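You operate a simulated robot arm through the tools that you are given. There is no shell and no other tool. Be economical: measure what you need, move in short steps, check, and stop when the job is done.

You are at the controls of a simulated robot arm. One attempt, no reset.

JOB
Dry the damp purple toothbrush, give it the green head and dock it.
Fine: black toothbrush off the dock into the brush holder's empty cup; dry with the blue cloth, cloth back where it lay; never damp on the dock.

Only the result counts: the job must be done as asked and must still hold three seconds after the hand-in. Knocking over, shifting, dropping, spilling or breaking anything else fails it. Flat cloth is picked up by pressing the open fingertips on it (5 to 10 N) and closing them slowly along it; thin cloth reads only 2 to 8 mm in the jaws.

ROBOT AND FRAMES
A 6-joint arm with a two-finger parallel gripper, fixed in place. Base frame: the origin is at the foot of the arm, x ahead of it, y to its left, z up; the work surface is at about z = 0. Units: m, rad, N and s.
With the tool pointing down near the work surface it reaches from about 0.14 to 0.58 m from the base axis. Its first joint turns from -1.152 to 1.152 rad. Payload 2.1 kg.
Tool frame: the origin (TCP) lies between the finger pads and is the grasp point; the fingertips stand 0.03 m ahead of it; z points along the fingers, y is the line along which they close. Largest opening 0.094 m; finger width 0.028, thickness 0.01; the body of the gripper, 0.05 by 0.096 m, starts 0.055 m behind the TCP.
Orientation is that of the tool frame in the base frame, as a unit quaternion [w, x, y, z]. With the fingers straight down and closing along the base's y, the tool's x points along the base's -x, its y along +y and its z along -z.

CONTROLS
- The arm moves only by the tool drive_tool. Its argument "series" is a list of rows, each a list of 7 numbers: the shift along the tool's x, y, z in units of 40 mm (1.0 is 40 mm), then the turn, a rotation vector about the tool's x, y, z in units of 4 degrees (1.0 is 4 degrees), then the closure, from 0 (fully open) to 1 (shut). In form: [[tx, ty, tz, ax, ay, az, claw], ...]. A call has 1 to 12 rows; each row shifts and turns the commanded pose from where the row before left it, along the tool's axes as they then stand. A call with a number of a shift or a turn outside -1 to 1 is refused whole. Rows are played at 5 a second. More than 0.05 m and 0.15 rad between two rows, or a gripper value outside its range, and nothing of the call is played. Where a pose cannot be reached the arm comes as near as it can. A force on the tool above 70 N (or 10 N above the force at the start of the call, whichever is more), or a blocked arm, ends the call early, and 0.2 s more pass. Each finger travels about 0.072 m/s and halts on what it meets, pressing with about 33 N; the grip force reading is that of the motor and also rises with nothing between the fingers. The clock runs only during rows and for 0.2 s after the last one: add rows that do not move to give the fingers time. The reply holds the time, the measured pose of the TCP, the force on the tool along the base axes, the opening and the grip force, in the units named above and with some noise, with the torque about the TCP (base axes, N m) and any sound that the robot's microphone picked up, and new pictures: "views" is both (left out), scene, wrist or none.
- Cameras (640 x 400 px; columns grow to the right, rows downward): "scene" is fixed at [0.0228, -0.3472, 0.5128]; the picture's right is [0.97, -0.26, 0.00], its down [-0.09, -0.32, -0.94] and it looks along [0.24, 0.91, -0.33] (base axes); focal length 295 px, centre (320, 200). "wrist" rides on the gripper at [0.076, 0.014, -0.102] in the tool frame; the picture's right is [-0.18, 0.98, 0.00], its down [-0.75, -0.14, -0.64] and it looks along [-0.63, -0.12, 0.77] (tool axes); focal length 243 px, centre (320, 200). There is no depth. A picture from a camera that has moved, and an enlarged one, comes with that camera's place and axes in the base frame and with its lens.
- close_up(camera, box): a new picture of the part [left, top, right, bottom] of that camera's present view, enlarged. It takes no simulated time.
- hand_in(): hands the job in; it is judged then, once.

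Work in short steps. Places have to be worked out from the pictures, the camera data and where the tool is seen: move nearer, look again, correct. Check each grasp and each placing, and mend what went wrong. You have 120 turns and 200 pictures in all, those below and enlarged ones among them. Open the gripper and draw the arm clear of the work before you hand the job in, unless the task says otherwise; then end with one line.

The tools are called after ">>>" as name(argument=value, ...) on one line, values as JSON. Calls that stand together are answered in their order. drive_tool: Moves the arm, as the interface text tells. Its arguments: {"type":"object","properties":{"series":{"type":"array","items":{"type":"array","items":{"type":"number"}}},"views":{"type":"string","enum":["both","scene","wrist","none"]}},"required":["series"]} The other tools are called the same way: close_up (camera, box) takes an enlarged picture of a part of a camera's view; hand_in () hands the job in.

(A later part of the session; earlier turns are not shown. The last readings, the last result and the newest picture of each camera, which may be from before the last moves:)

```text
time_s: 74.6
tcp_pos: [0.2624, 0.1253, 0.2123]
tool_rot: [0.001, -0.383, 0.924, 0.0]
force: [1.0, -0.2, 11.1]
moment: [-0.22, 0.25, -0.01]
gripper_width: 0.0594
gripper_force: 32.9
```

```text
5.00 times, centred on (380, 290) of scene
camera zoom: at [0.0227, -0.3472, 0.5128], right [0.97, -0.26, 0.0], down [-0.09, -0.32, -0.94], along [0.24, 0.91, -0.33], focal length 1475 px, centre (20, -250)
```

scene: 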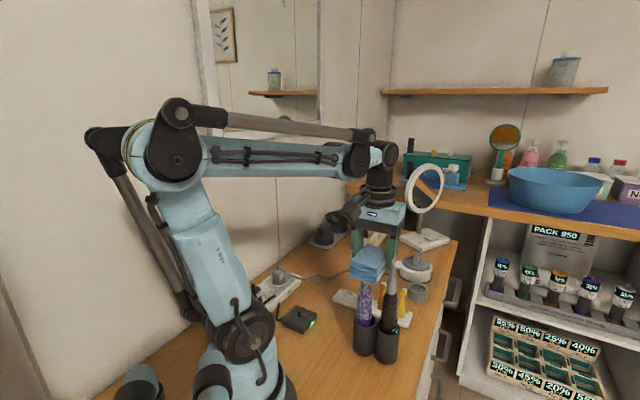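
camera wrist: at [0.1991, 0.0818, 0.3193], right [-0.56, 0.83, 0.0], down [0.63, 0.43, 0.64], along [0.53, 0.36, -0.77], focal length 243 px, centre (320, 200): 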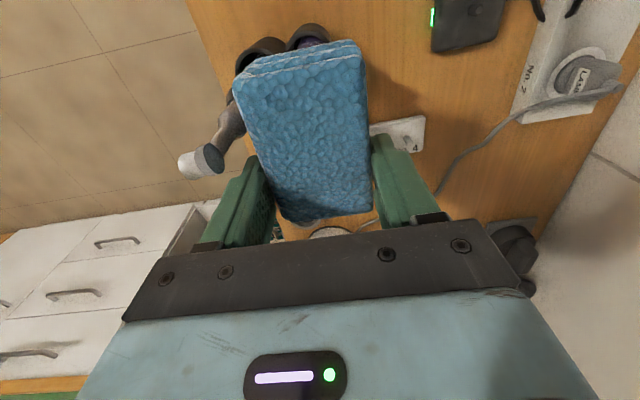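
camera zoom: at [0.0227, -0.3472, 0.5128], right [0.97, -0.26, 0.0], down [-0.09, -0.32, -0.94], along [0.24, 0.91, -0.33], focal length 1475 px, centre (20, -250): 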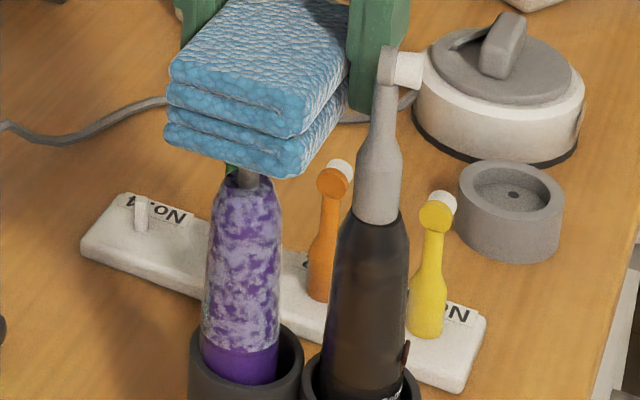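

Tip contact doesn't dry it; only side wiping did, and repeating the same side stopped helping. So other sides probably need wiping. I move off, yaw to 90°, and come at it from the −x side.

>>> drive_tool(series=[[0, 0, -0.4, 0, 0, 0, 0.6], [0, 0, -0.4, 0, 0, 0, 0.6], [0.395, 0.595, 0, 0, 0, 0, 0.6], [0.395, 0.595, 0, 0, 0, 0, 0.6], [0.395, 0.595, 0, 0, 0, 0, 0.6], [0, 0, 0, 0, 0, -1, 0.6], [0, 0, 0, 0, 0, -1, 0.6], [0, 0, 0, 0, 0, -1, 0.6], [0, 0, 0, 0, 0, -1, 0.6], [0, 0, 0, 0, 0, -1, 0.6], [0, 0, 0, 0, 0, -1, 0.6], [0, 0, 0, 0, 0, -1, 0.6]], views="none")

>>> drive_tool(series=[[0, 0, 0, 0, 0, -1, 0.6], [0, 0, 0, 0, 0, -1, 0.6], [0, 0, 0, 0, 0, -1, 0.6], [0, 0, 0, 0, 0, -1, 0.6], [0, 0, 0.5, 0, 0, 0, 0.6], [0, 0, 0.8, 0, 0, 0, 0.6], [0, 0, 0.8, 0, 0, 0, 0.6], [0, 0, 0.6, 0, 0, 0, 0.6], [0, 0, 0, 0, 0, 0, 0.6]], views="both")

```text
time_s: 77.2
tcp_pos: [0.1807, 0.1434, 0.2452]
tool_rot: [0.0, -0.595, 0.804, 0.0]
force: [-0.5, -0.9, -0.2]
moment: [0.03, -0.01, -0.01]
gripper_width: 0.0594
gripper_force: 32.9
```

```text
time_s: 79.2
tcp_pos: [0.1783, 0.1432, 0.1355]
tool_rot: [0.002, -0.701, 0.713, 0.0]
force: [0.8, -0.1, 0.1]
moment: [0.01, 0.0, 0.03]
gripper_width: 0.0593
gripper_force: 33.3
camera wrist: at [0.1627, 0.067, 0.238], right [-0.98, 0.2, 0.0], down [0.15, 0.75, 0.64], along [0.13, 0.63, -0.77], focal length 243 px, centre (320, 200)
```

scene: 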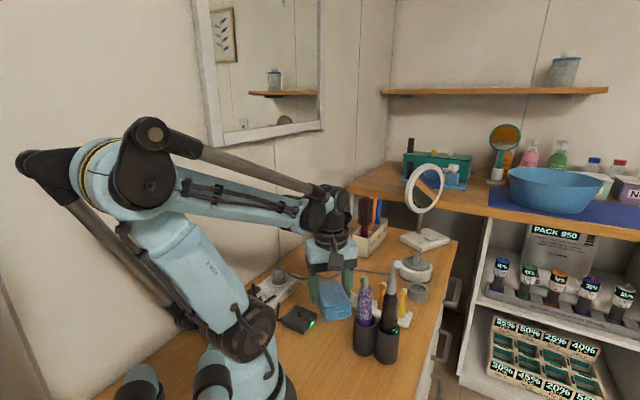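
wrist: 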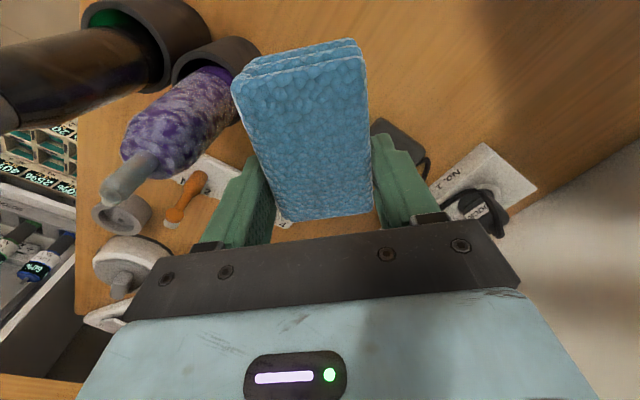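

Good position. I approach in small steps toward +x.

>>> drive_tool(series=[[0, -0.25, 0, 0, 0, 0, 0.6], [0, -0.2, 0, 0, 0, 0, 0.6], [0, -0.05, 0, 0, 0, 0, 0.6], [0, 0, 0, 0, 0, 0, 0.6]], views="wrist")

>>> close_up(camera="scene", box=[350, 270, 410, 330])

```text
time_s: 80.2
tcp_pos: [0.1984, 0.1415, 0.1358]
tool_rot: [0.001, -0.701, 0.713, 0.0]
force: [0.0, -0.3, -0.1]
moment: [0.01, 0.02, 0.0]
gripper_width: 0.0593
gripper_force: 32.3
camera wrist: at [0.1831, 0.0672, 0.2383], right [-0.98, 0.2, 0.0], down [0.15, 0.75, 0.64], along [0.13, 0.63, -0.77], focal length 243 px, centre (320, 200)
```

wrist: 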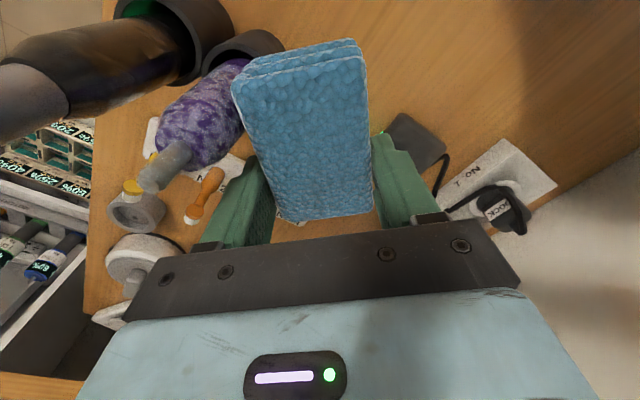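

```text
6.67 times, centred on (380, 300) of scene
camera zoom: at [0.0228, -0.3472, 0.5128], right [0.97, -0.26, 0.0], down [-0.09, -0.32, -0.94], along [0.24, 0.91, -0.33], focal length 1966 px, centre (-80, -467)
```

zoom: 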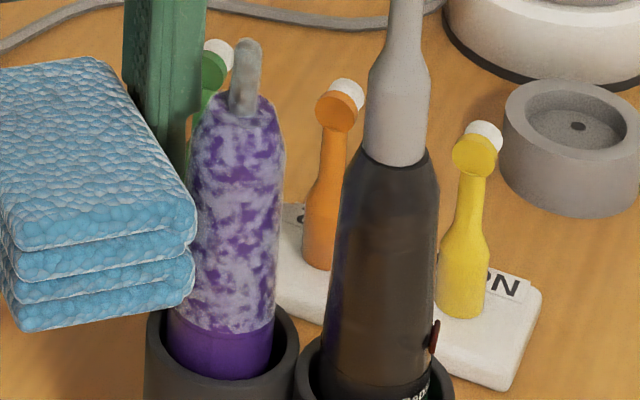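

Just touching. I press 1–2 mm and stroke vertically.

>>> drive_tool(series=[[0, -0.04, 0, 0, 0, 0, 0.6], [0, 0, -0.25, 0, 0, 0, 0.6], [0, 0, -0.25, 0, 0, 0, 0.6], [0, 0, -0.25, 0, 0, 0, 0.6], [0, 0, 0.25, 0, 0, 0, 0.6], [0, 0, 0.25, 0, 0, 0, 0.6], [0, 0, 0.25, 0, 0, 0, 0.6], [0, 0, 0.25, 0, 0, 0, 0.6], [0, 0, -0.25, 0, 0, 0, 0.6], [0, 0, 0, 0, 0, 0, 0.6]], views="none")

>>> close_up(camera="scene", box=[350, 270, 410, 330])

```text
time_s: 82.4
tcp_pos: [0.2031, 0.1417, 0.1369]
tool_rot: [0.002, -0.701, 0.713, 0.0]
force: [-0.7, -0.3, 0.0]
moment: [0.0, 0.02, 0.0]
gripper_width: 0.0594
gripper_force: 32.8
```

```text
6.67 times, centred on (380, 300) of scene
camera zoom: at [0.0228, -0.3472, 0.5128], right [0.97, -0.26, 0.0], down [-0.09, -0.32, -0.94], along [0.24, 0.91, -0.33], focal length 1966 px, centre (-80, -467)
```

zoom: 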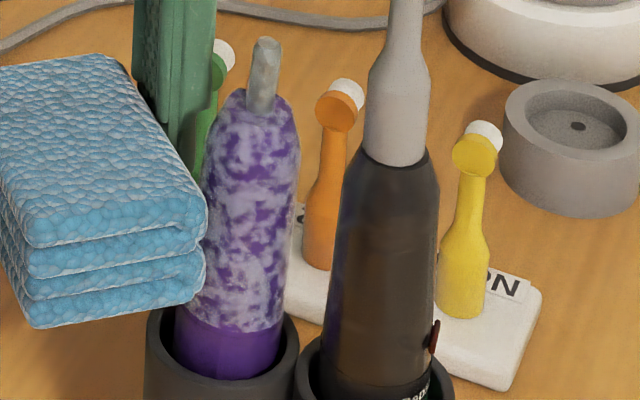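

The holder didn't move, but the force is too light to matter. I press 2.5 mm more and stroke again.

>>> drive_tool(series=[[0, -0.06, 0, 0, 0, 0, 0.6], [0, 0, 0, 0, 0, 0, 0.6]], views="none")

>>> drive_tool(series=[[0, 0, -0.2, 0, 0, 0, 0.6], [0, 0, -0.2, 0, 0, 0, 0.6], [0, 0, 0.2, 0, 0, 0, 0.6], [0, 0, 0.2, 0, 0, 0, 0.6], [0, 0, -0.2, 0, 0, 0, 0.6], [0, 0, -0.2, 0, 0, 0, 0.6], [0, 0, 0.2, 0, 0, 0, 0.6], [0, 0, 0.2, 0, 0, 0, 0.6], [0, 0, -0.2, 0, 0, 0, 0.6], [0, 0, 0.2, 0, 0, 0, 0.6]], views="none")

>>> close_up(camera="scene", box=[350, 270, 410, 330])

```text
time_s: 83.0
tcp_pos: [0.2034, 0.1421, 0.1366]
tool_rot: [0.001, -0.701, 0.714, 0.0]
force: [0.2, -0.4, -0.1]
moment: [0.02, 0.01, 0.0]
gripper_width: 0.0596
gripper_force: 32.9
```

```text
time_s: 85.2
tcp_pos: [0.2021, 0.1426, 0.1363]
tool_rot: [0.001, -0.701, 0.714, 0.0]
force: [0.0, 0.0, -0.1]
moment: [0.0, 0.01, -0.01]
gripper_width: 0.0595
gripper_force: 33.4
```

```text
6.67 times, centred on (380, 300) of scene
camera zoom: at [0.0228, -0.3472, 0.5128], right [0.97, -0.26, 0.0], down [-0.09, -0.32, -0.94], along [0.24, 0.91, -0.33], focal length 1966 px, centre (-80, -467)
```

zoom: 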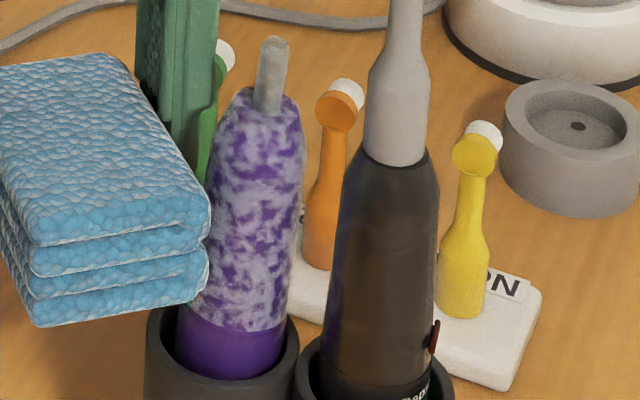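

Still ~0 N, as the brush just leans in its cup. I go on in 2 mm steps until about 3 N.

>>> drive_tool(series=[[0, -0.05, 0, 0, 0, 0, 0.6], [0, 0, 0, 0, 0, 0, 0.6]], views="none")

>>> drive_tool(series=[[0, -0.05, 0, 0, 0, 0, 0.6], [0, 0, 0, 0, 0, 0, 0.6]], views="none")

>>> drive_tool(series=[[0, -0.04, 0, 0, 0, 0, 0.6], [0, 0, 0, 0, 0, 0, 0.6]], views="none")

>>> close_up(camera="scene", box=[350, 270, 410, 330])

```text
time_s: 85.8
tcp_pos: [0.205, 0.1419, 0.1363]
tool_rot: [0.0, -0.701, 0.713, 0.001]
force: [-2.1, 1.2, -0.3]
moment: [-0.02, 0.06, -0.07]
gripper_width: 0.0593
gripper_force: 32.9
```

```text
time_s: 86.4
tcp_pos: [0.2061, 0.1429, 0.1364]
tool_rot: [0.0, -0.702, 0.713, 0.001]
force: [-2.3, 0.6, 0.1]
moment: [-0.03, 0.08, -0.09]
gripper_width: 0.0593
gripper_force: 33.3
```

```text
time_s: 87.0
tcp_pos: [0.2099, 0.1422, 0.1352]
tool_rot: [0.0, -0.701, 0.713, 0.001]
force: [-1.6, 0.7, 0.4]
moment: [-0.02, 0.03, -0.06]
gripper_width: 0.0594
gripper_force: 33.2
```

```text
6.67 times, centred on (380, 300) of scene
camera zoom: at [0.0228, -0.3472, 0.5128], right [0.97, -0.26, 0.0], down [-0.09, -0.32, -0.94], along [0.24, 0.91, -0.33], focal length 1966 px, centre (-80, -467)
```

zoom: 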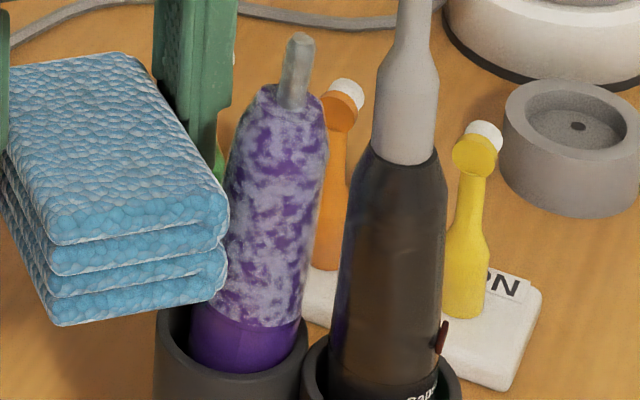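

The holder creeps at ~2.3 N. I stay below that: ease back slightly and rub horizontally along the pad face, where contact persists.

>>> drive_tool(series=[[0, 0.02, 0, 0, 0, 0, 0.6], [0.15, 0, 0, 0, 0, 0, 0.6], [-0.15, 0, 0, 0, 0, 0, 0.6], [-0.2, 0, 0, 0, 0, 0, 0.6], [0.2, 0, 0, 0, 0, 0, 0.6], [0.15, 0, 0, 0, 0, 0, 0.6], [-0.15, 0, 0, 0, 0, 0, 0.6], [-0.2, 0, 0, 0, 0, 0, 0.6], [0.2, 0, 0, 0, 0, 0, 0.6], [0.15, 0, 0, 0, 0, 0, 0.6], [-0.15, 0, 0, 0, 0, 0, 0.6]], views="none")

>>> close_up(camera="scene", box=[350, 270, 410, 330])

```text
time_s: 89.4
tcp_pos: [0.2086, 0.1411, 0.1367]
tool_rot: [0.001, -0.701, 0.713, 0.0]
force: [-0.4, 0.4, 0.0]
moment: [-0.03, 0.01, -0.04]
gripper_width: 0.0597
gripper_force: 32.9
```

```text
6.67 times, centred on (380, 300) of scene
camera zoom: at [0.0228, -0.3472, 0.5128], right [0.97, -0.26, 0.0], down [-0.09, -0.32, -0.94], along [0.24, 0.91, -0.33], focal length 1966 px, centre (-80, -467)
```

zoom: 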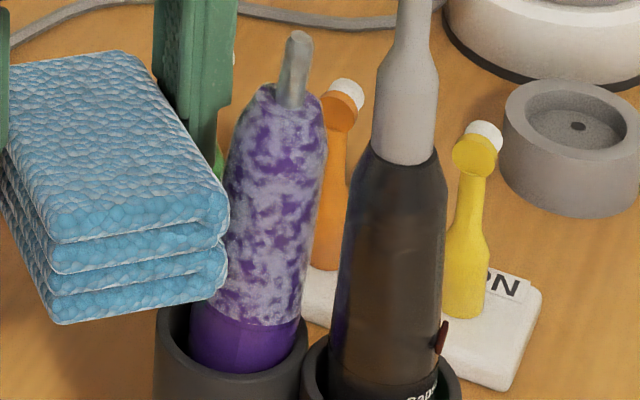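

No clear change. As the brush leans, contact is lost on the upstroke, so I now stroke along the leaning surface (advance while rising, retreat while lowering) to keep steady contact.

>>> drive_tool(series=[[0, -0.025, 0, 0, 0, 0, 0.6], [0, -0.04, -0.25, 0, 0, 0, 0.6], [0, -0.04, -0.25, 0, 0, 0, 0.6], [0, -0.04, -0.25, 0, 0, 0, 0.6], [0, 0.04, 0.25, 0, 0, 0, 0.6], [0, 0.04, 0.25, 0, 0, 0, 0.6], [0, 0.04, 0.25, 0, 0, 0, 0.6], [0, -0.04, -0.25, 0, 0, 0, 0.6], [0, -0.04, -0.25, 0, 0, 0, 0.6], [0, -0.04, -0.25, 0, 0, 0, 0.6]], views="none")

>>> close_up(camera="scene", box=[350, 270, 410, 330])

```text
time_s: 91.6
tcp_pos: [0.2138, 0.1416, 0.1652]
tool_rot: [0.0, -0.701, 0.713, 0.001]
force: [0.2, 0.2, -0.2]
moment: [0.01, -0.01, -0.02]
gripper_width: 0.0595
gripper_force: 33.4
```

```text
6.67 times, centred on (380, 300) of scene
camera zoom: at [0.0228, -0.3472, 0.5128], right [0.97, -0.26, 0.0], down [-0.09, -0.32, -0.94], along [0.24, 0.91, -0.33], focal length 1966 px, centre (-80, -467)
```

zoom: 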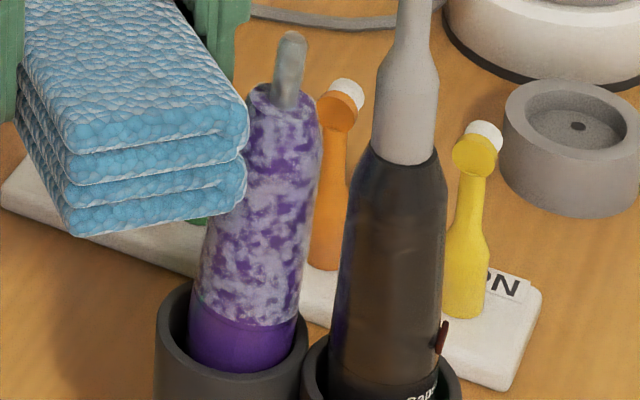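

>>> drive_tool(series=[[0, -0.06, 0, 0, 0, 0, 0.6], [0, -0.03, 0, 0, 0, 0, 0.6], [0, 0, 0, 0, 0, 0, 0.6]], views="none")

>>> drive_tool(series=[[0, 0, 0.15, 0, 0, 0, 0.6], [0, 0, -0.15, 0, 0, 0, 0.6], [0, 0, 0.15, 0, 0, 0, 0.6], [0, 0, -0.15, 0, 0, 0, 0.6], [0, 0, 0.15, 0, 0, 0, 0.6], [0, 0, -0.15, 0, 0, 0, 0.6], [0, 0, 0.15, 0, 0, 0, 0.6], [0, 0, 0, 0, 0, 0, 0.6]], views="none")

>>> close_up(camera="scene", box=[350, 270, 410, 330])

```text
time_s: 92.4
tcp_pos: [0.217, 0.1419, 0.166]
tool_rot: [0.001, -0.701, 0.714, 0.0]
force: [-1.7, 1.0, -0.1]
moment: [-0.01, 0.06, -0.05]
gripper_width: 0.0594
gripper_force: 33.5
```

```text
time_s: 94.2
tcp_pos: [0.2177, 0.1422, 0.1592]
tool_rot: [0.0, -0.701, 0.713, 0.001]
force: [-1.8, -0.2, -0.5]
moment: [0.04, 0.04, -0.02]
gripper_width: 0.0593
gripper_force: 32.8
```

```text
6.67 times, centred on (380, 300) of scene
camera zoom: at [0.0228, -0.3472, 0.5128], right [0.97, -0.26, 0.0], down [-0.09, -0.32, -0.94], along [0.24, 0.91, -0.33], focal length 1966 px, centre (-80, -467)
```

zoom: 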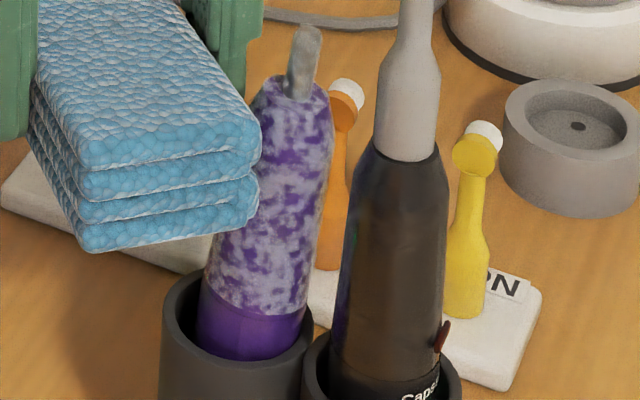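

I need a like-for-like comparison, so I back off to the same raised pose as before (t = 67) and look at the brush and holder again.

>>> drive_tool(series=[[0, 0.3, 0, 0, 0, 0, 0.6], [0, 0.5, 0, 0, 0, 0, 0.6], [0, 0, -0.9, 0, 0, 0, 0.6], [0, 0, -0.9, 0, 0, 0, 0.6], [-0.5, -0.4, 0, 0, 0, 0, 0.6], [-0.5, -0.4, 0, 0, 0, 0, 0.6], [0, 0, 0, 0, 0, 0, 0.6]], views="both")

>>> close_up(camera="scene", box=[350, 270, 410, 330])

>>> close_up(camera="wrist", box=[100, 0, 260, 120])

```text
time_s: 95.8
tcp_pos: [0.2168, 0.1815, 0.232]
tool_rot: [0.001, -0.701, 0.713, 0.0]
force: [-0.1, -0.1, 0.4]
moment: [-0.01, 0.0, 0.03]
gripper_width: 0.0592
gripper_force: 32.8
camera wrist: at [0.2025, 0.1064, 0.335], right [-0.98, 0.2, 0.0], down [0.15, 0.75, 0.64], along [0.13, 0.63, -0.77], focal length 243 px, centre (320, 200)
```

scene: 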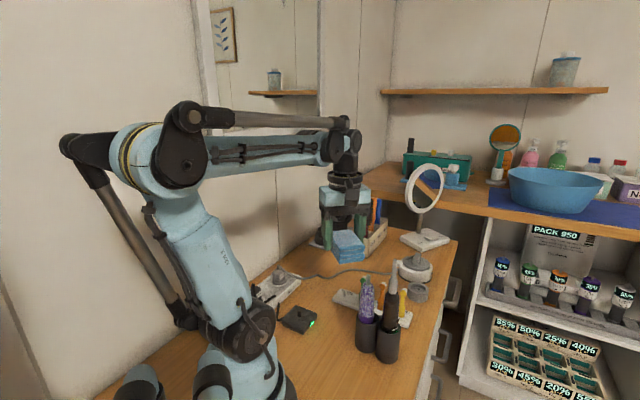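
wrist: 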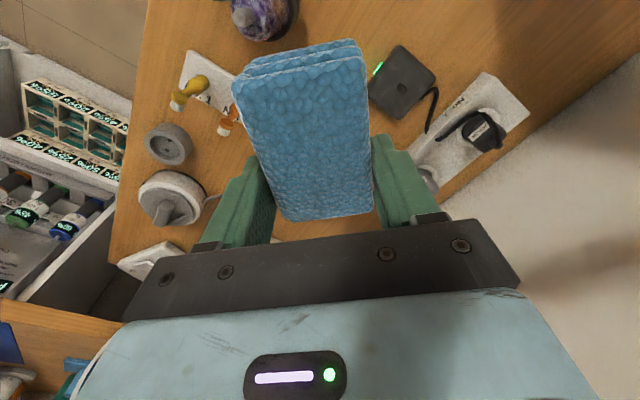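

```text
6.67 times, centred on (380, 300) of scene
camera zoom: at [0.0228, -0.3472, 0.5128], right [0.97, -0.26, 0.0], down [-0.09, -0.32, -0.94], along [0.24, 0.91, -0.33], focal length 1966 px, centre (-80, -467)
```

zoom: 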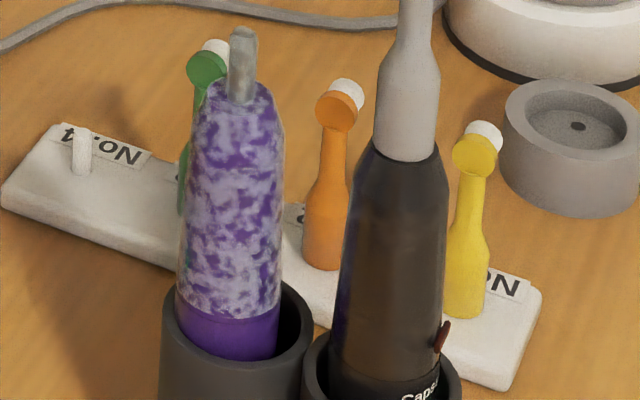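

```text
3.33 times, centred on (180, 60) of wrist
camera zoom: at [0.2025, 0.1064, 0.335], right [-0.98, 0.2, 0.0], down [0.15, 0.75, 0.64], along [0.13, 0.63, -0.77], focal length 809 px, centre (787, 667)
```

zoom: 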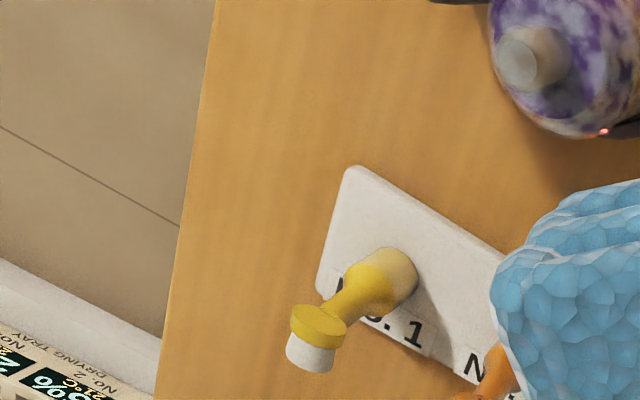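

The damp did fade some more, but the holder moved a few mm and turned. I'll push it back later. Pushing along the line of the two cups held best, so I go back there: yaw to 38°, beside the purple brush.

>>> drive_tool(series=[[0, 0, 0, 0, 0, 1, 0.6], [0, 0, 0, 0, 0, 1, 0.6], [0, 0, 0, 0, 0, 1, 0.6], [0, 0, 0, 0, 0, 1, 0.6], [0, 0, 0, 0, 0, 1, 0.6], [0, 0, 0, 0, 0, 1, 0.6], [0, 0, 0, 0, 0, 1, 0.6], [0, 0, 0, 0, 0, 1, 0.6], [0, 0, 0, 0, 0, 1, 0.6], [0, 0, 0, 0, 0, 1, 0.6], [0, 0, 0, 0, 0, 1, 0.6], [0, 0, 0, 0, 0, 1, 0.6]], views="none")

>>> drive_tool(series=[[0, 0, 0, 0, 0, 0.8, 0.6], [0, 0, 0, 0, 0, 0, 0.6]], views="wrist")

```text
time_s: 98.4
tcp_pos: [0.2183, 0.1806, 0.2324]
tool_rot: [0.001, -0.35, 0.937, 0.001]
force: [-0.7, -1.1, 0.2]
moment: [0.0, 0.01, -0.01]
gripper_width: 0.0594
gripper_force: 33.1
```

```text
time_s: 99.0
tcp_pos: [0.2169, 0.1808, 0.2314]
tool_rot: [0.001, -0.324, 0.946, 0.001]
force: [0.1, -0.6, -0.1]
moment: [0.0, 0.0, 0.0]
gripper_width: 0.0596
gripper_force: 33.1
camera wrist: at [0.1492, 0.1463, 0.3354], right [-0.46, 0.89, 0.0], down [0.68, 0.35, 0.64], along [0.57, 0.29, -0.77], focal length 243 px, centre (320, 200)
```

wrist: 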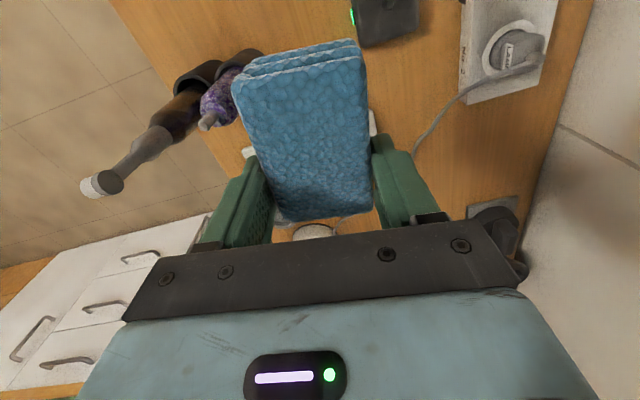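

>>> drive_tool(series=[[-0.46, -0.26, 0, 0, 0, 0, 0.6], [0, 0, 0.8, 0, 0, 0, 0.6], [0, 0, 0.8, 0, 0, 0, 0.6], [0, 0, 0.8, 0, 0, 0, 0.6], [0, -0.25, 0, 0, 0, 0, 0.6], [0, -0.25, 0, 0, 0, 0, 0.6], [0, -0.1, 0, 0, 0, 0, 0.6], [0, 0, 0, 0, 0, 0, 0.6]], views="wrist")

>>> close_up(camera="scene", box=[350, 270, 410, 330])

```text
time_s: 100.8
tcp_pos: [0.2534, 0.1654, 0.1361]
tool_rot: [0.001, -0.324, 0.946, 0.001]
force: [0.1, 0.0, -0.9]
moment: [0.03, 0.0, -0.03]
gripper_width: 0.0596
gripper_force: 32.8
camera wrist: at [0.1844, 0.1308, 0.2392], right [-0.46, 0.89, 0.0], down [0.68, 0.35, 0.64], along [0.57, 0.29, -0.77], focal length 243 px, centre (320, 200)
```

wrist: 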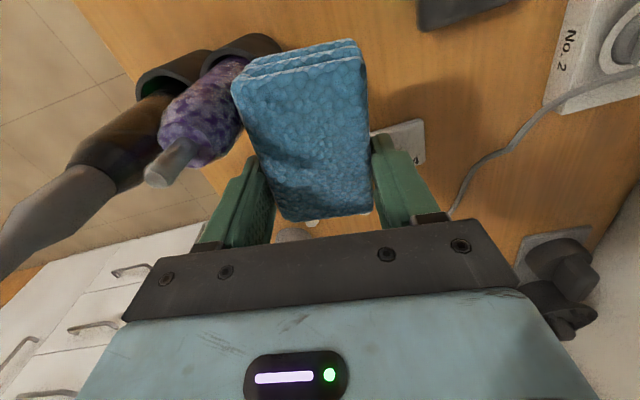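

```text
6.67 times, centred on (380, 300) of scene
camera zoom: at [0.0228, -0.3472, 0.5128], right [0.97, -0.26, 0.0], down [-0.09, -0.32, -0.94], along [0.24, 0.91, -0.33], focal length 1966 px, centre (-80, -467)
```

zoom: 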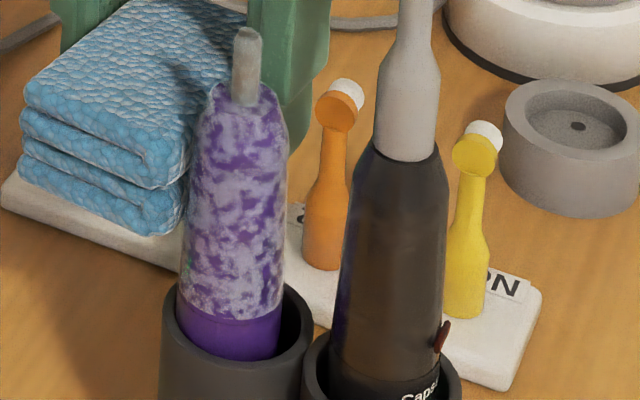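

Nearly touching. I press until ~2.5 N.

>>> drive_tool(series=[[0, -0.08, 0, 0, 0, 0, 0.6], [0, -0.06, 0, 0, 0, 0, 0.6], [0, 0, 0, 0, 0, 0, 0.6]], views="none")

>>> drive_tool(series=[[0, -0.05, 0, 0, 0, 0, 0.6], [0, 0, 0, 0, 0, 0, 0.6]], views="none")

>>> close_up(camera="scene", box=[350, 270, 410, 330])

```text
time_s: 101.6
tcp_pos: [0.256, 0.1622, 0.1369]
tool_rot: [0.001, -0.323, 0.946, 0.0]
force: [-0.6, 0.0, -0.6]
moment: [-0.03, 0.01, -0.03]
gripper_width: 0.0597
gripper_force: 32.9
```

```text
time_s: 102.2
tcp_pos: [0.2566, 0.1604, 0.1372]
tool_rot: [0.0, -0.324, 0.946, 0.0]
force: [0.0, 0.8, 0.4]
moment: [-0.01, 0.03, 0.03]
gripper_width: 0.0594
gripper_force: 33.0
```

```text
6.67 times, centred on (380, 300) of scene
camera zoom: at [0.0228, -0.3472, 0.5128], right [0.97, -0.26, 0.0], down [-0.09, -0.32, -0.94], along [0.24, 0.91, -0.33], focal length 1966 px, centre (-80, -467)
```

zoom: 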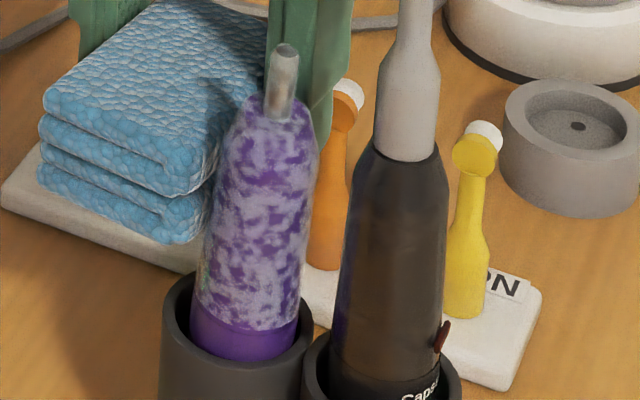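

>>> drive_tool(series=[[0, -0.05, 0, 0, 0, 0, 0.6], [0, 0, 0, 0, 0, 0, 0.6]], views="none")

>>> drive_tool(series=[[0, -0.03, 0, 0, 0, 0, 0.6], [0, 0, 0, 0, 0, 0, 0.6]], views="none")

```text
time_s: 102.8
tcp_pos: [0.2591, 0.1589, 0.1364]
tool_rot: [0.001, -0.324, 0.946, 0.001]
force: [-1.3, 2.0, 1.8]
moment: [0.03, 0.08, -0.16]
gripper_width: 0.0593
gripper_force: 32.4
```

```text
time_s: 103.4
tcp_pos: [0.2601, 0.1591, 0.135]
tool_rot: [0.0, -0.324, 0.946, 0.001]
force: [-0.8, 2.9, 0.7]
moment: [0.01, 0.07, -0.11]
gripper_width: 0.0595
gripper_force: 32.5
```

Contact ~3 N. Now vertical strokes following the lean, as in the first wipe that worked.

>>> drive_tool(series=[[0, -0.02, -0.2, 0, 0, 0, 0.6], [0, -0.02, -0.2, 0, 0, 0, 0.6], [0, 0.02, 0.2, 0, 0, 0, 0.6], [0, 0.02, 0.2, 0, 0, 0, 0.6], [0, 0.02, 0.2, 0, 0, 0, 0.6], [0, -0.02, -0.2, 0, 0, 0, 0.6], [0, -0.02, -0.2, 0, 0, 0, 0.6], [0, -0.02, -0.2, 0, 0, 0, 0.6], [0, 0.02, 0.2, 0, 0, 0, 0.6], [0, 0.02, 0.2, 0, 0, 0, 0.6]], views="none")

>>> close_up(camera="scene", box=[350, 270, 410, 330])

```text
time_s: 105.6
tcp_pos: [0.2594, 0.1582, 0.1354]
tool_rot: [0.001, -0.324, 0.946, 0.001]
force: [-0.8, 1.3, 0.4]
moment: [-0.04, 0.07, -0.09]
gripper_width: 0.0594
gripper_force: 32.7
```

```text
6.67 times, centred on (380, 300) of scene
camera zoom: at [0.0228, -0.3472, 0.5128], right [0.97, -0.26, 0.0], down [-0.09, -0.32, -0.94], along [0.24, 0.91, -0.33], focal length 1966 px, centre (-80, -467)
```

zoom: 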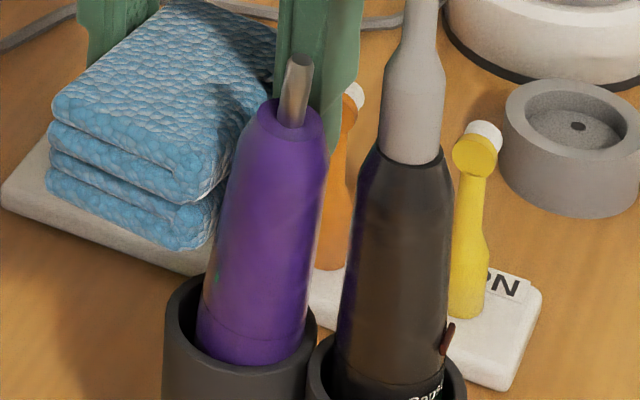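

The brush is fully dry: solid purple. I back off, rise, and yaw back to 45° to return the cloth.

>>> drive_tool(series=[[0, 0.15, 0, 0, 0, 0, 0.6], [0, 0.5, 0, 0, 0, 0, 0.6], [0, 0.3, -0.5, 0, 0, 0, 0.6], [0, 0, -0.9, 0, 0, 0, 0.6], [0, 0, -0.9, 0, 0, -0.9, 0.6], [0, 0, 0, 0, 0, -0.9, 0.6], [0, 0, 0, 0, 0, 0, 0.6]], views="none")

>>> close_up(camera="scene", box=[350, 280, 410, 340])

```text
time_s: 107.2
tcp_pos: [0.2353, 0.1887, 0.2292]
tool_rot: [0.0, -0.383, 0.924, 0.001]
force: [0.0, 0.0, -0.5]
moment: [0.01, 0.0, -0.03]
gripper_width: 0.0596
gripper_force: 33.2
```

```text
6.67 times, centred on (380, 310) of scene
camera zoom: at [0.0228, -0.3472, 0.5128], right [0.97, -0.26, 0.0], down [-0.09, -0.32, -0.94], along [0.24, 0.91, -0.33], focal length 1966 px, centre (-80, -533)
```

zoom: 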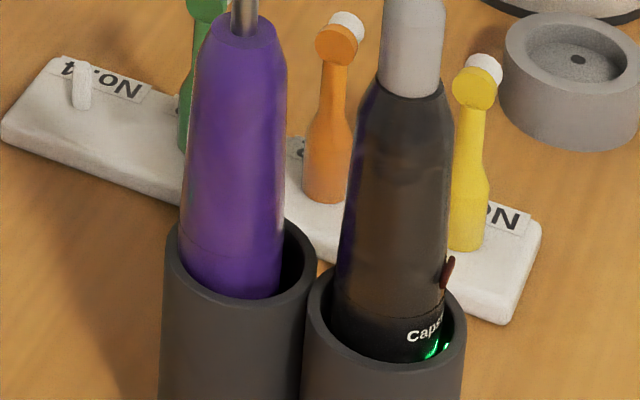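

Now over to the cloth's place, descending to 0.07.

>>> drive_tool(series=[[-0.4525, 0.776, 0, 0, 0, 0, 0.6], [-0.4525, 0.776, 0, 0, 0, 0, 0.6], [-0.4525, 0.776, 0, 0, 0, 0, 0.6], [-0.4525, 0.776, 0, 0, 0, 0, 0.6], [0, 0, 0.8, 0, 0, 0, 0.6], [0, 0, 0.8, 0, 0, 0, 0.6], [0, 0, 0.8, 0, 0, 0, 0.6], [0, 0, 0.8, 0, 0, 0, 0.6], [0, 0, 0.7, 0, 0, 0, 0.6], [0, 0, 0, 0, 0, 0, 0.6]], views="wrist")

```text
time_s: 109.4
tcp_pos: [0.2017, 0.3266, 0.0716]
tool_rot: [0.0, -0.382, 0.924, 0.0]
force: [-0.9, 0.3, -0.3]
moment: [-0.01, -0.01, -0.02]
gripper_width: 0.0594
gripper_force: 33.4
camera wrist: at [0.1377, 0.2839, 0.1741], right [-0.56, 0.83, 0.0], down [0.63, 0.43, 0.64], along [0.53, 0.36, -0.77], focal length 243 px, centre (320, 200)
```

wrist: 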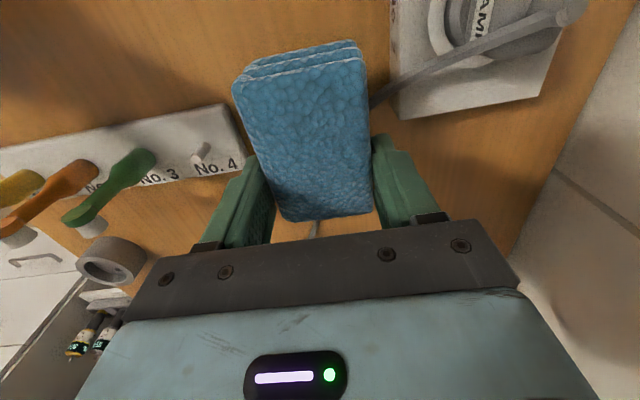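

Small lateral correction, and down to the desk in gentle steps.

>>> drive_tool(series=[[0.034, 0.072, 0.3, 0, 0, 0, 0.6], [0, 0, 0.3, 0, 0, 0, 0.6], [0, 0, 0.15, 0, 0, 0, 0.6], [0, 0, 0.07, 0, 0, 0, 0.6], [0, 0, 0.04, 0, 0, 0, 0.6], [0, 0, 0, 0, 0, 0, 0.6]], views="none")

```text
time_s: 110.8
tcp_pos: [0.1977, 0.3268, 0.038]
tool_rot: [0.0, -0.383, 0.924, 0.001]
force: [-0.1, -0.6, -0.4]
moment: [0.0, 0.01, 0.01]
gripper_width: 0.0596
gripper_force: 33.3
```

>>> drive_tool(series=[[-0.02, 0, 0.03, 0, 0, 0, 0.6], [0, 0, 0, 0, 0, 0, 0.6], [0, 0, 0, 0, 0, 0, 0.34], [0, 0, 0, 0, 0, 0, 0.28], [0, 0, 0, 0, 0, 0, 0.26], [0, 0, -0.3, 0, 0, 0, 0.26], [0, 0, -0.9, 0, 0, 0, 0.26], [0, 0, -0.9, 0, 0, 0, 0.26], [0, 0, -0.9, 0, 0, 0, 0], [0, 0, -0.9, 0, 0, 0, 0]], views="both")

>>> close_up(camera="scene", box=[270, 255, 350, 315])

```text
time_s: 113.0
tcp_pos: [0.1973, 0.3249, 0.1913]
tool_rot: [0.0, -0.383, 0.924, 0.0]
force: [0.0, 0.6, 0.3]
moment: [0.05, 0.02, 0.0]
gripper_width: 0.0938
gripper_force: 0.1
camera wrist: at [0.1333, 0.2822, 0.2946], right [-0.57, 0.82, 0.0], down [0.63, 0.43, 0.64], along [0.53, 0.36, -0.77], focal length 243 px, centre (320, 200)
```

scene: 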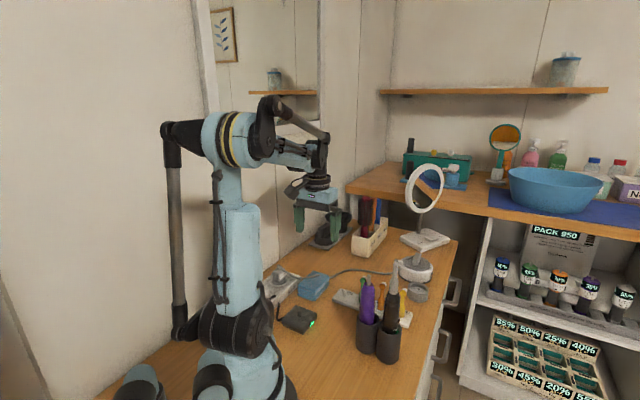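
wrist: 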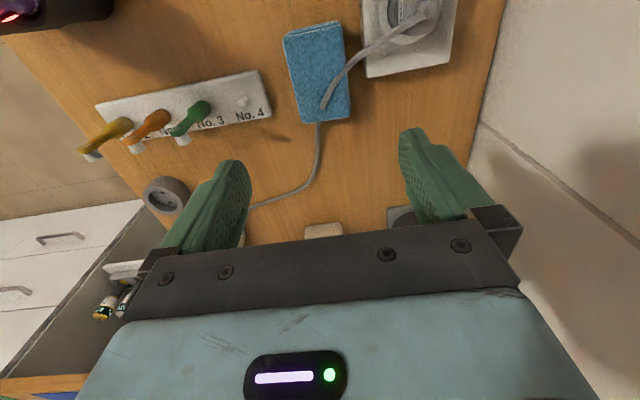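

```text
6.67 times, centred on (310, 285) of scene
camera zoom: at [0.0227, -0.3472, 0.5128], right [0.97, -0.26, 0.0], down [-0.09, -0.32, -0.94], along [0.24, 0.91, -0.33], focal length 1966 px, centre (387, -367)
```

zoom: 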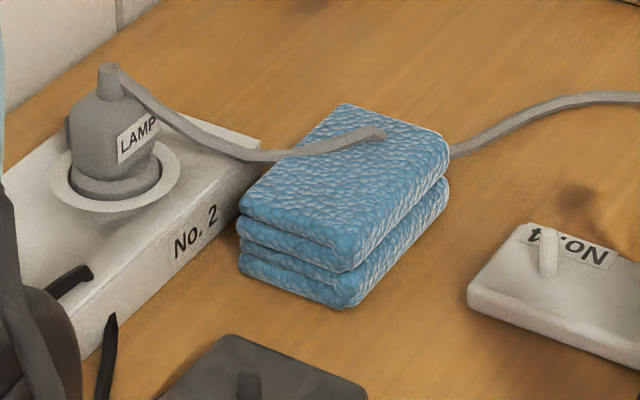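

The cloth is back within ~1–2 mm of where it lay. Next is the purple brush: I yaw to −52° (camera on the side away from the black brush), rising to a safe height.

>>> drive_tool(series=[[0, 0, -1, 0, 0, 1, 0], [0, 0, -1, 0, 0, 1, 0], [0, 0, -1, 0, 0, 1, 0], [0, 0, -0.5, 0, 0, 1, 0], [0, 0, 0, 0, 0, 1, 0], [0, 0, 0, 0, 0, 1, 0], [0, 0, 0, 0, 0, 1, 0], [0, 0, 0, 0, 0, 1, 0], [0, 0, 0, 0, 0, 1, 0], [0, 0, 0, 0, 0, 1, 0], [0, 0, 0, 0, 0, 1, 0], [0, 0, 0, 0, 0, 1, 0]], views="none")

>>> drive_tool(series=[[0, 0, 0, 0, 0, 1, 0], [0, 0, 0, 0, 0, 1, 0], [0, 0, 0, 0, 0, 1, 0], [0, 0, 0, 0, 0, 1, 0], [0, 0, 0, 0, 0, 1, 0], [0, 0, 0, 0, 0, 1, 0], [0, 0, 0, 0, 0, 1, 0], [0, 0, 0, 0, 0, 1, 0], [0, 0, 0, 0, 0, 1, 0], [0, 0, 0, 0, 0, 1, 0], [0, 0, 0, 0, 0, 1, 0], [0, 0, 0, 0, 0, 1, 0]], views="none")

```text
time_s: 115.6
tcp_pos: [0.1969, 0.3276, 0.3313]
tool_rot: [0.0, 0.027, 1.0, 0.0]
force: [0.0, 0.1, -0.5]
moment: [0.0, 0.0, -0.02]
gripper_width: 0.0941
gripper_force: 0.1
```

```text
time_s: 118.2
tcp_pos: [0.1978, 0.328, 0.3329]
tool_rot: [0.001, 0.431, 0.902, 0.001]
force: [0.5, 0.0, 0.3]
moment: [0.03, -0.03, 0.03]
gripper_width: 0.0939
gripper_force: 0.1
```

>>> drive_tool(series=[[-0.755, -0.412, 0, 0, 0, 0, 0], [-0.755, -0.412, 0, 0, 0, 0, 0], [-0.755, -0.412, 0, 0, 0, 0, 0], [-0.755, -0.412, 0, 0, 0, 0, 0], [-0.755, -0.412, 0, 0, 0, 0, 0], [-0.755, -0.412, 0, 0, 0, 0, 0], [0, 0, 0, 0, 0, 0, 0]], views="both")

>>> close_up(camera="wrist", box=[240, 0, 400, 160])

>>> close_up(camera="scene", box=[330, 260, 430, 370])

```text
time_s: 119.8
tcp_pos: [0.2345, 0.1254, 0.3318]
tool_rot: [0.0, 0.43, 0.903, 0.001]
force: [-0.5, -0.6, 0.1]
moment: [0.0, -0.01, 0.02]
gripper_width: 0.0941
gripper_force: 0.0
camera wrist: at [0.198, 0.194, 0.4343], right [0.88, 0.48, 0.0], down [0.36, -0.68, 0.64], along [0.31, -0.56, -0.77], focal length 243 px, centre (320, 200)
```

scene: 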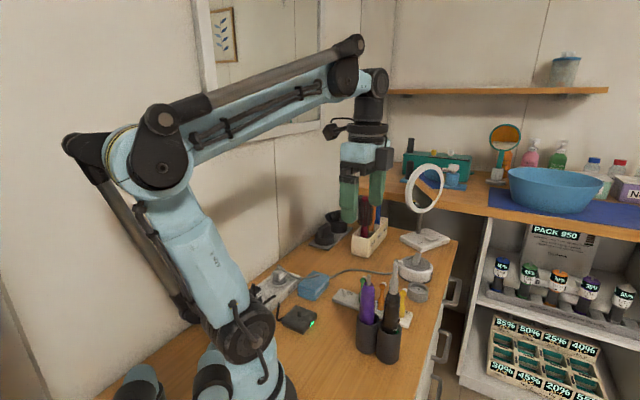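
wrist: 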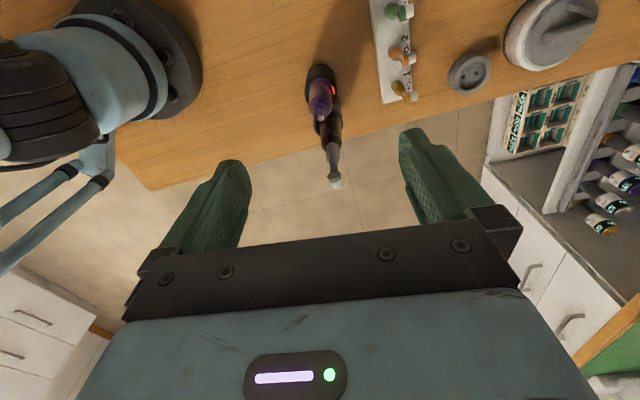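

```text
2.50 times, centred on (320, 80) of wrist
camera zoom: at [0.198, 0.194, 0.4343], right [0.88, 0.48, 0.0], down [0.36, -0.68, 0.64], along [0.31, -0.56, -0.77], focal length 606 px, centre (320, 500)
```

zoom: 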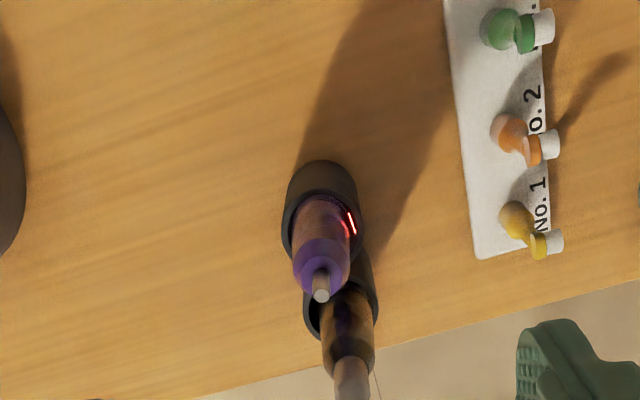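

```text
3.64 times, centred on (380, 315) of scene
camera zoom: at [0.0227, -0.3472, 0.5128], right [0.97, -0.26, 0.0], down [-0.09, -0.32, -0.94], along [0.24, 0.91, -0.33], focal length 1072 px, centre (102, -218)
```

zoom: 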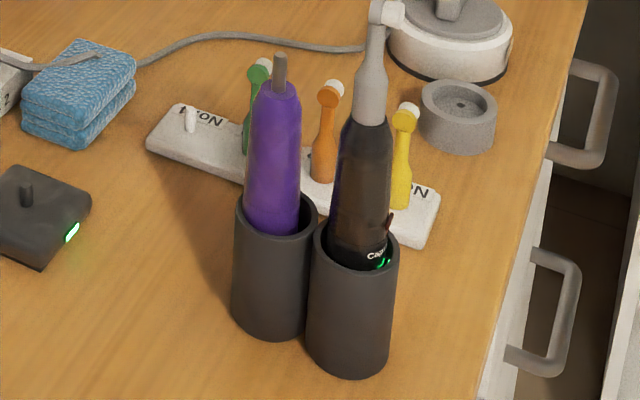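

The purple tip is at (0.2475, 0.108) and the brush is nearly upright. I align over it and descend part way with the fingers open.

>>> drive_tool(series=[[-0.556, 0.018, 0.5, 0, 0, 0, 0], [0, 0, 0.9, 0, 0, 0, 0], [0, 0, 0.9, 0, 0, 0, 0], [0, 0, 0.9, 0, 0, 0, 0.2], [0, 0, 0, 0, 0, 0, 0.3]], views="both")

>>> close_up(camera="scene", box=[330, 240, 430, 350])

```text
time_s: 121.0
tcp_pos: [0.2499, 0.1079, 0.2046]
tool_rot: [0.001, 0.431, 0.902, 0.0]
force: [0.6, 0.1, -0.1]
moment: [-0.02, -0.02, -0.02]
gripper_width: 0.0657
gripper_force: 0.2
camera wrist: at [0.2133, 0.1761, 0.3078], right [0.88, 0.48, 0.0], down [0.36, -0.68, 0.64], along [0.31, -0.56, -0.77], focal length 243 px, centre (320, 200)
```

scene: 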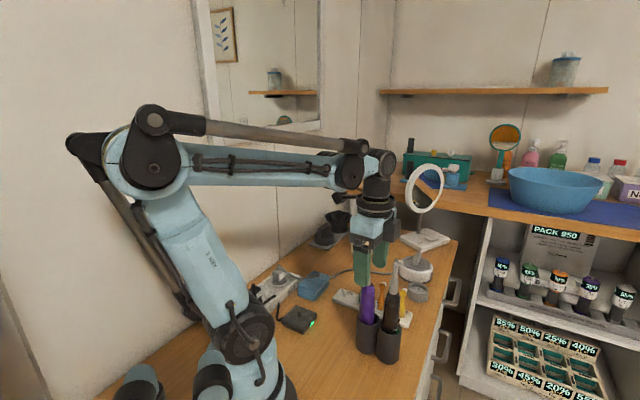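
wrist: 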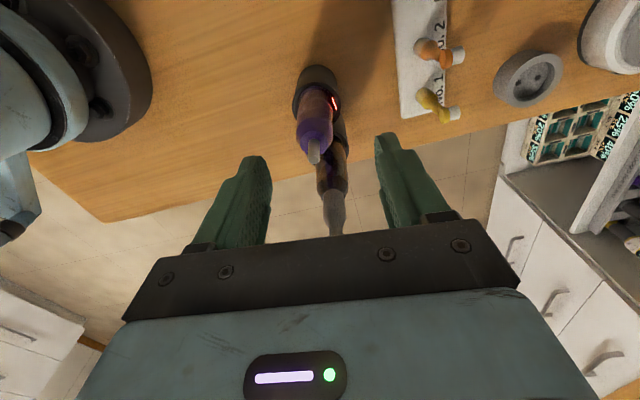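

```text
3.64 times, centred on (380, 295) of scene
camera zoom: at [0.0227, -0.3472, 0.5128], right [0.97, -0.26, 0.0], down [-0.09, -0.32, -0.94], along [0.24, 0.91, -0.33], focal length 1072 px, centre (102, -146)
```

zoom: 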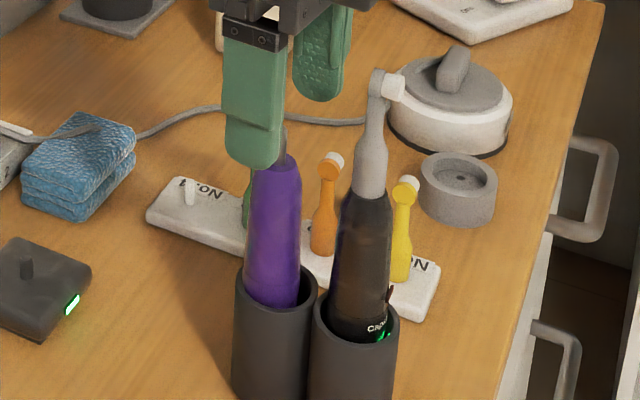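

Aligned within 2–3 mm. I descend to the grasp height.

>>> drive_tool(series=[[0, -0.04, 0.48, 0, 0, 0, 0.3], [0, 0, 0.48, 0, 0, 0, 0.3], [0, 0, 0.48, 0, 0, 0, 0.3], [0, 0, 0.46, 0, 0, 0, 0.3], [0, 0, 0, 0, 0, 0, 0.3]], views="wrist")

>>> close_up(camera="scene", box=[330, 240, 430, 350])

```text
time_s: 122.2
tcp_pos: [0.2484, 0.1067, 0.127]
tool_rot: [0.0, 0.43, 0.903, 0.001]
force: [0.2, 0.6, -0.2]
moment: [0.0, -0.01, 0.01]
gripper_width: 0.0654
gripper_force: 0.0
camera wrist: at [0.2109, 0.1765, 0.2301], right [0.88, 0.48, 0.0], down [0.36, -0.68, 0.64], along [0.31, -0.56, -0.77], focal length 243 px, centre (320, 200)
```

wrist: 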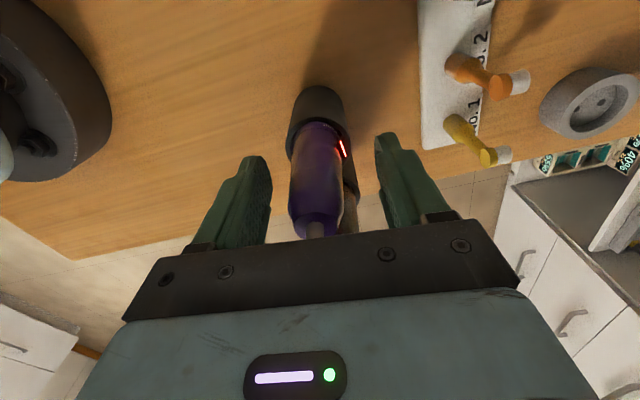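

```text
3.64 times, centred on (380, 295) of scene
camera zoom: at [0.0227, -0.3472, 0.5128], right [0.97, -0.26, 0.0], down [-0.09, -0.32, -0.94], along [0.24, 0.91, -0.33], focal length 1072 px, centre (102, -146)
```

zoom: 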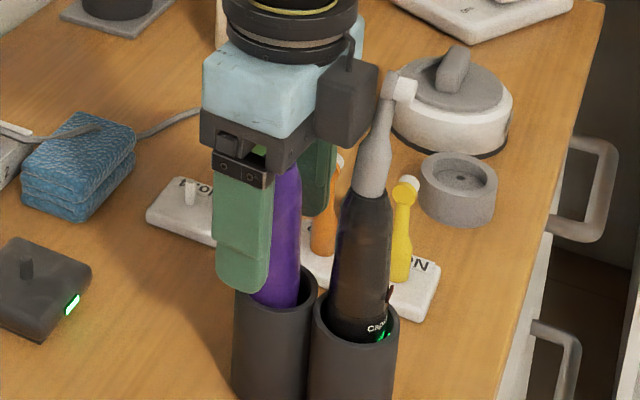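

The fingers straddle the handle. A dark box on the gripper's far side is near the black brush head (≈3 mm off, not touching). I close on the handle slowly.

>>> drive_tool(series=[[0, 0, 0, 0, 0, 0, 0.45], [0, 0, 0, 0, 0, 0, 0.58], [0, 0, 0, 0, 0, 0, 0.66], [0, 0, 0, 0, 0, 0, 0.74], [0, 0, 0, 0, 0, 0, 0.82], [0, 0, 0, 0, 0, 0, 0.82]], views="wrist")

>>> close_up(camera="scene", box=[350, 240, 410, 300])

```text
time_s: 123.6
tcp_pos: [0.2487, 0.1076, 0.1268]
tool_rot: [0.0, 0.431, 0.902, 0.001]
force: [-0.8, -1.6, 1.0]
moment: [-0.05, 0.04, 0.0]
gripper_width: 0.0305
gripper_force: 32.7
camera wrist: at [0.211, 0.1764, 0.2303], right [0.88, 0.48, 0.0], down [0.36, -0.68, 0.64], along [0.31, -0.56, -0.77], focal length 243 px, centre (320, 200)
```

wrist: 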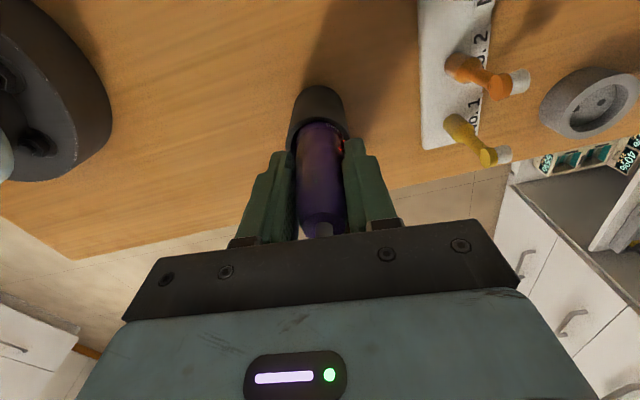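

```text
6.67 times, centred on (380, 270) of scene
camera zoom: at [0.0228, -0.3472, 0.5128], right [0.97, -0.26, 0.0], down [-0.09, -0.32, -0.94], along [0.24, 0.91, -0.33], focal length 1966 px, centre (-80, -267)
```

zoom: 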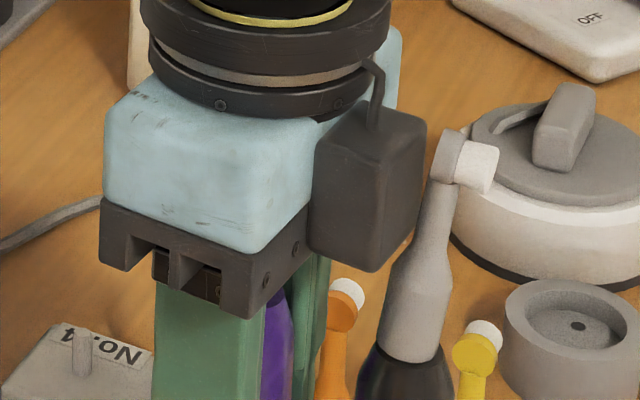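

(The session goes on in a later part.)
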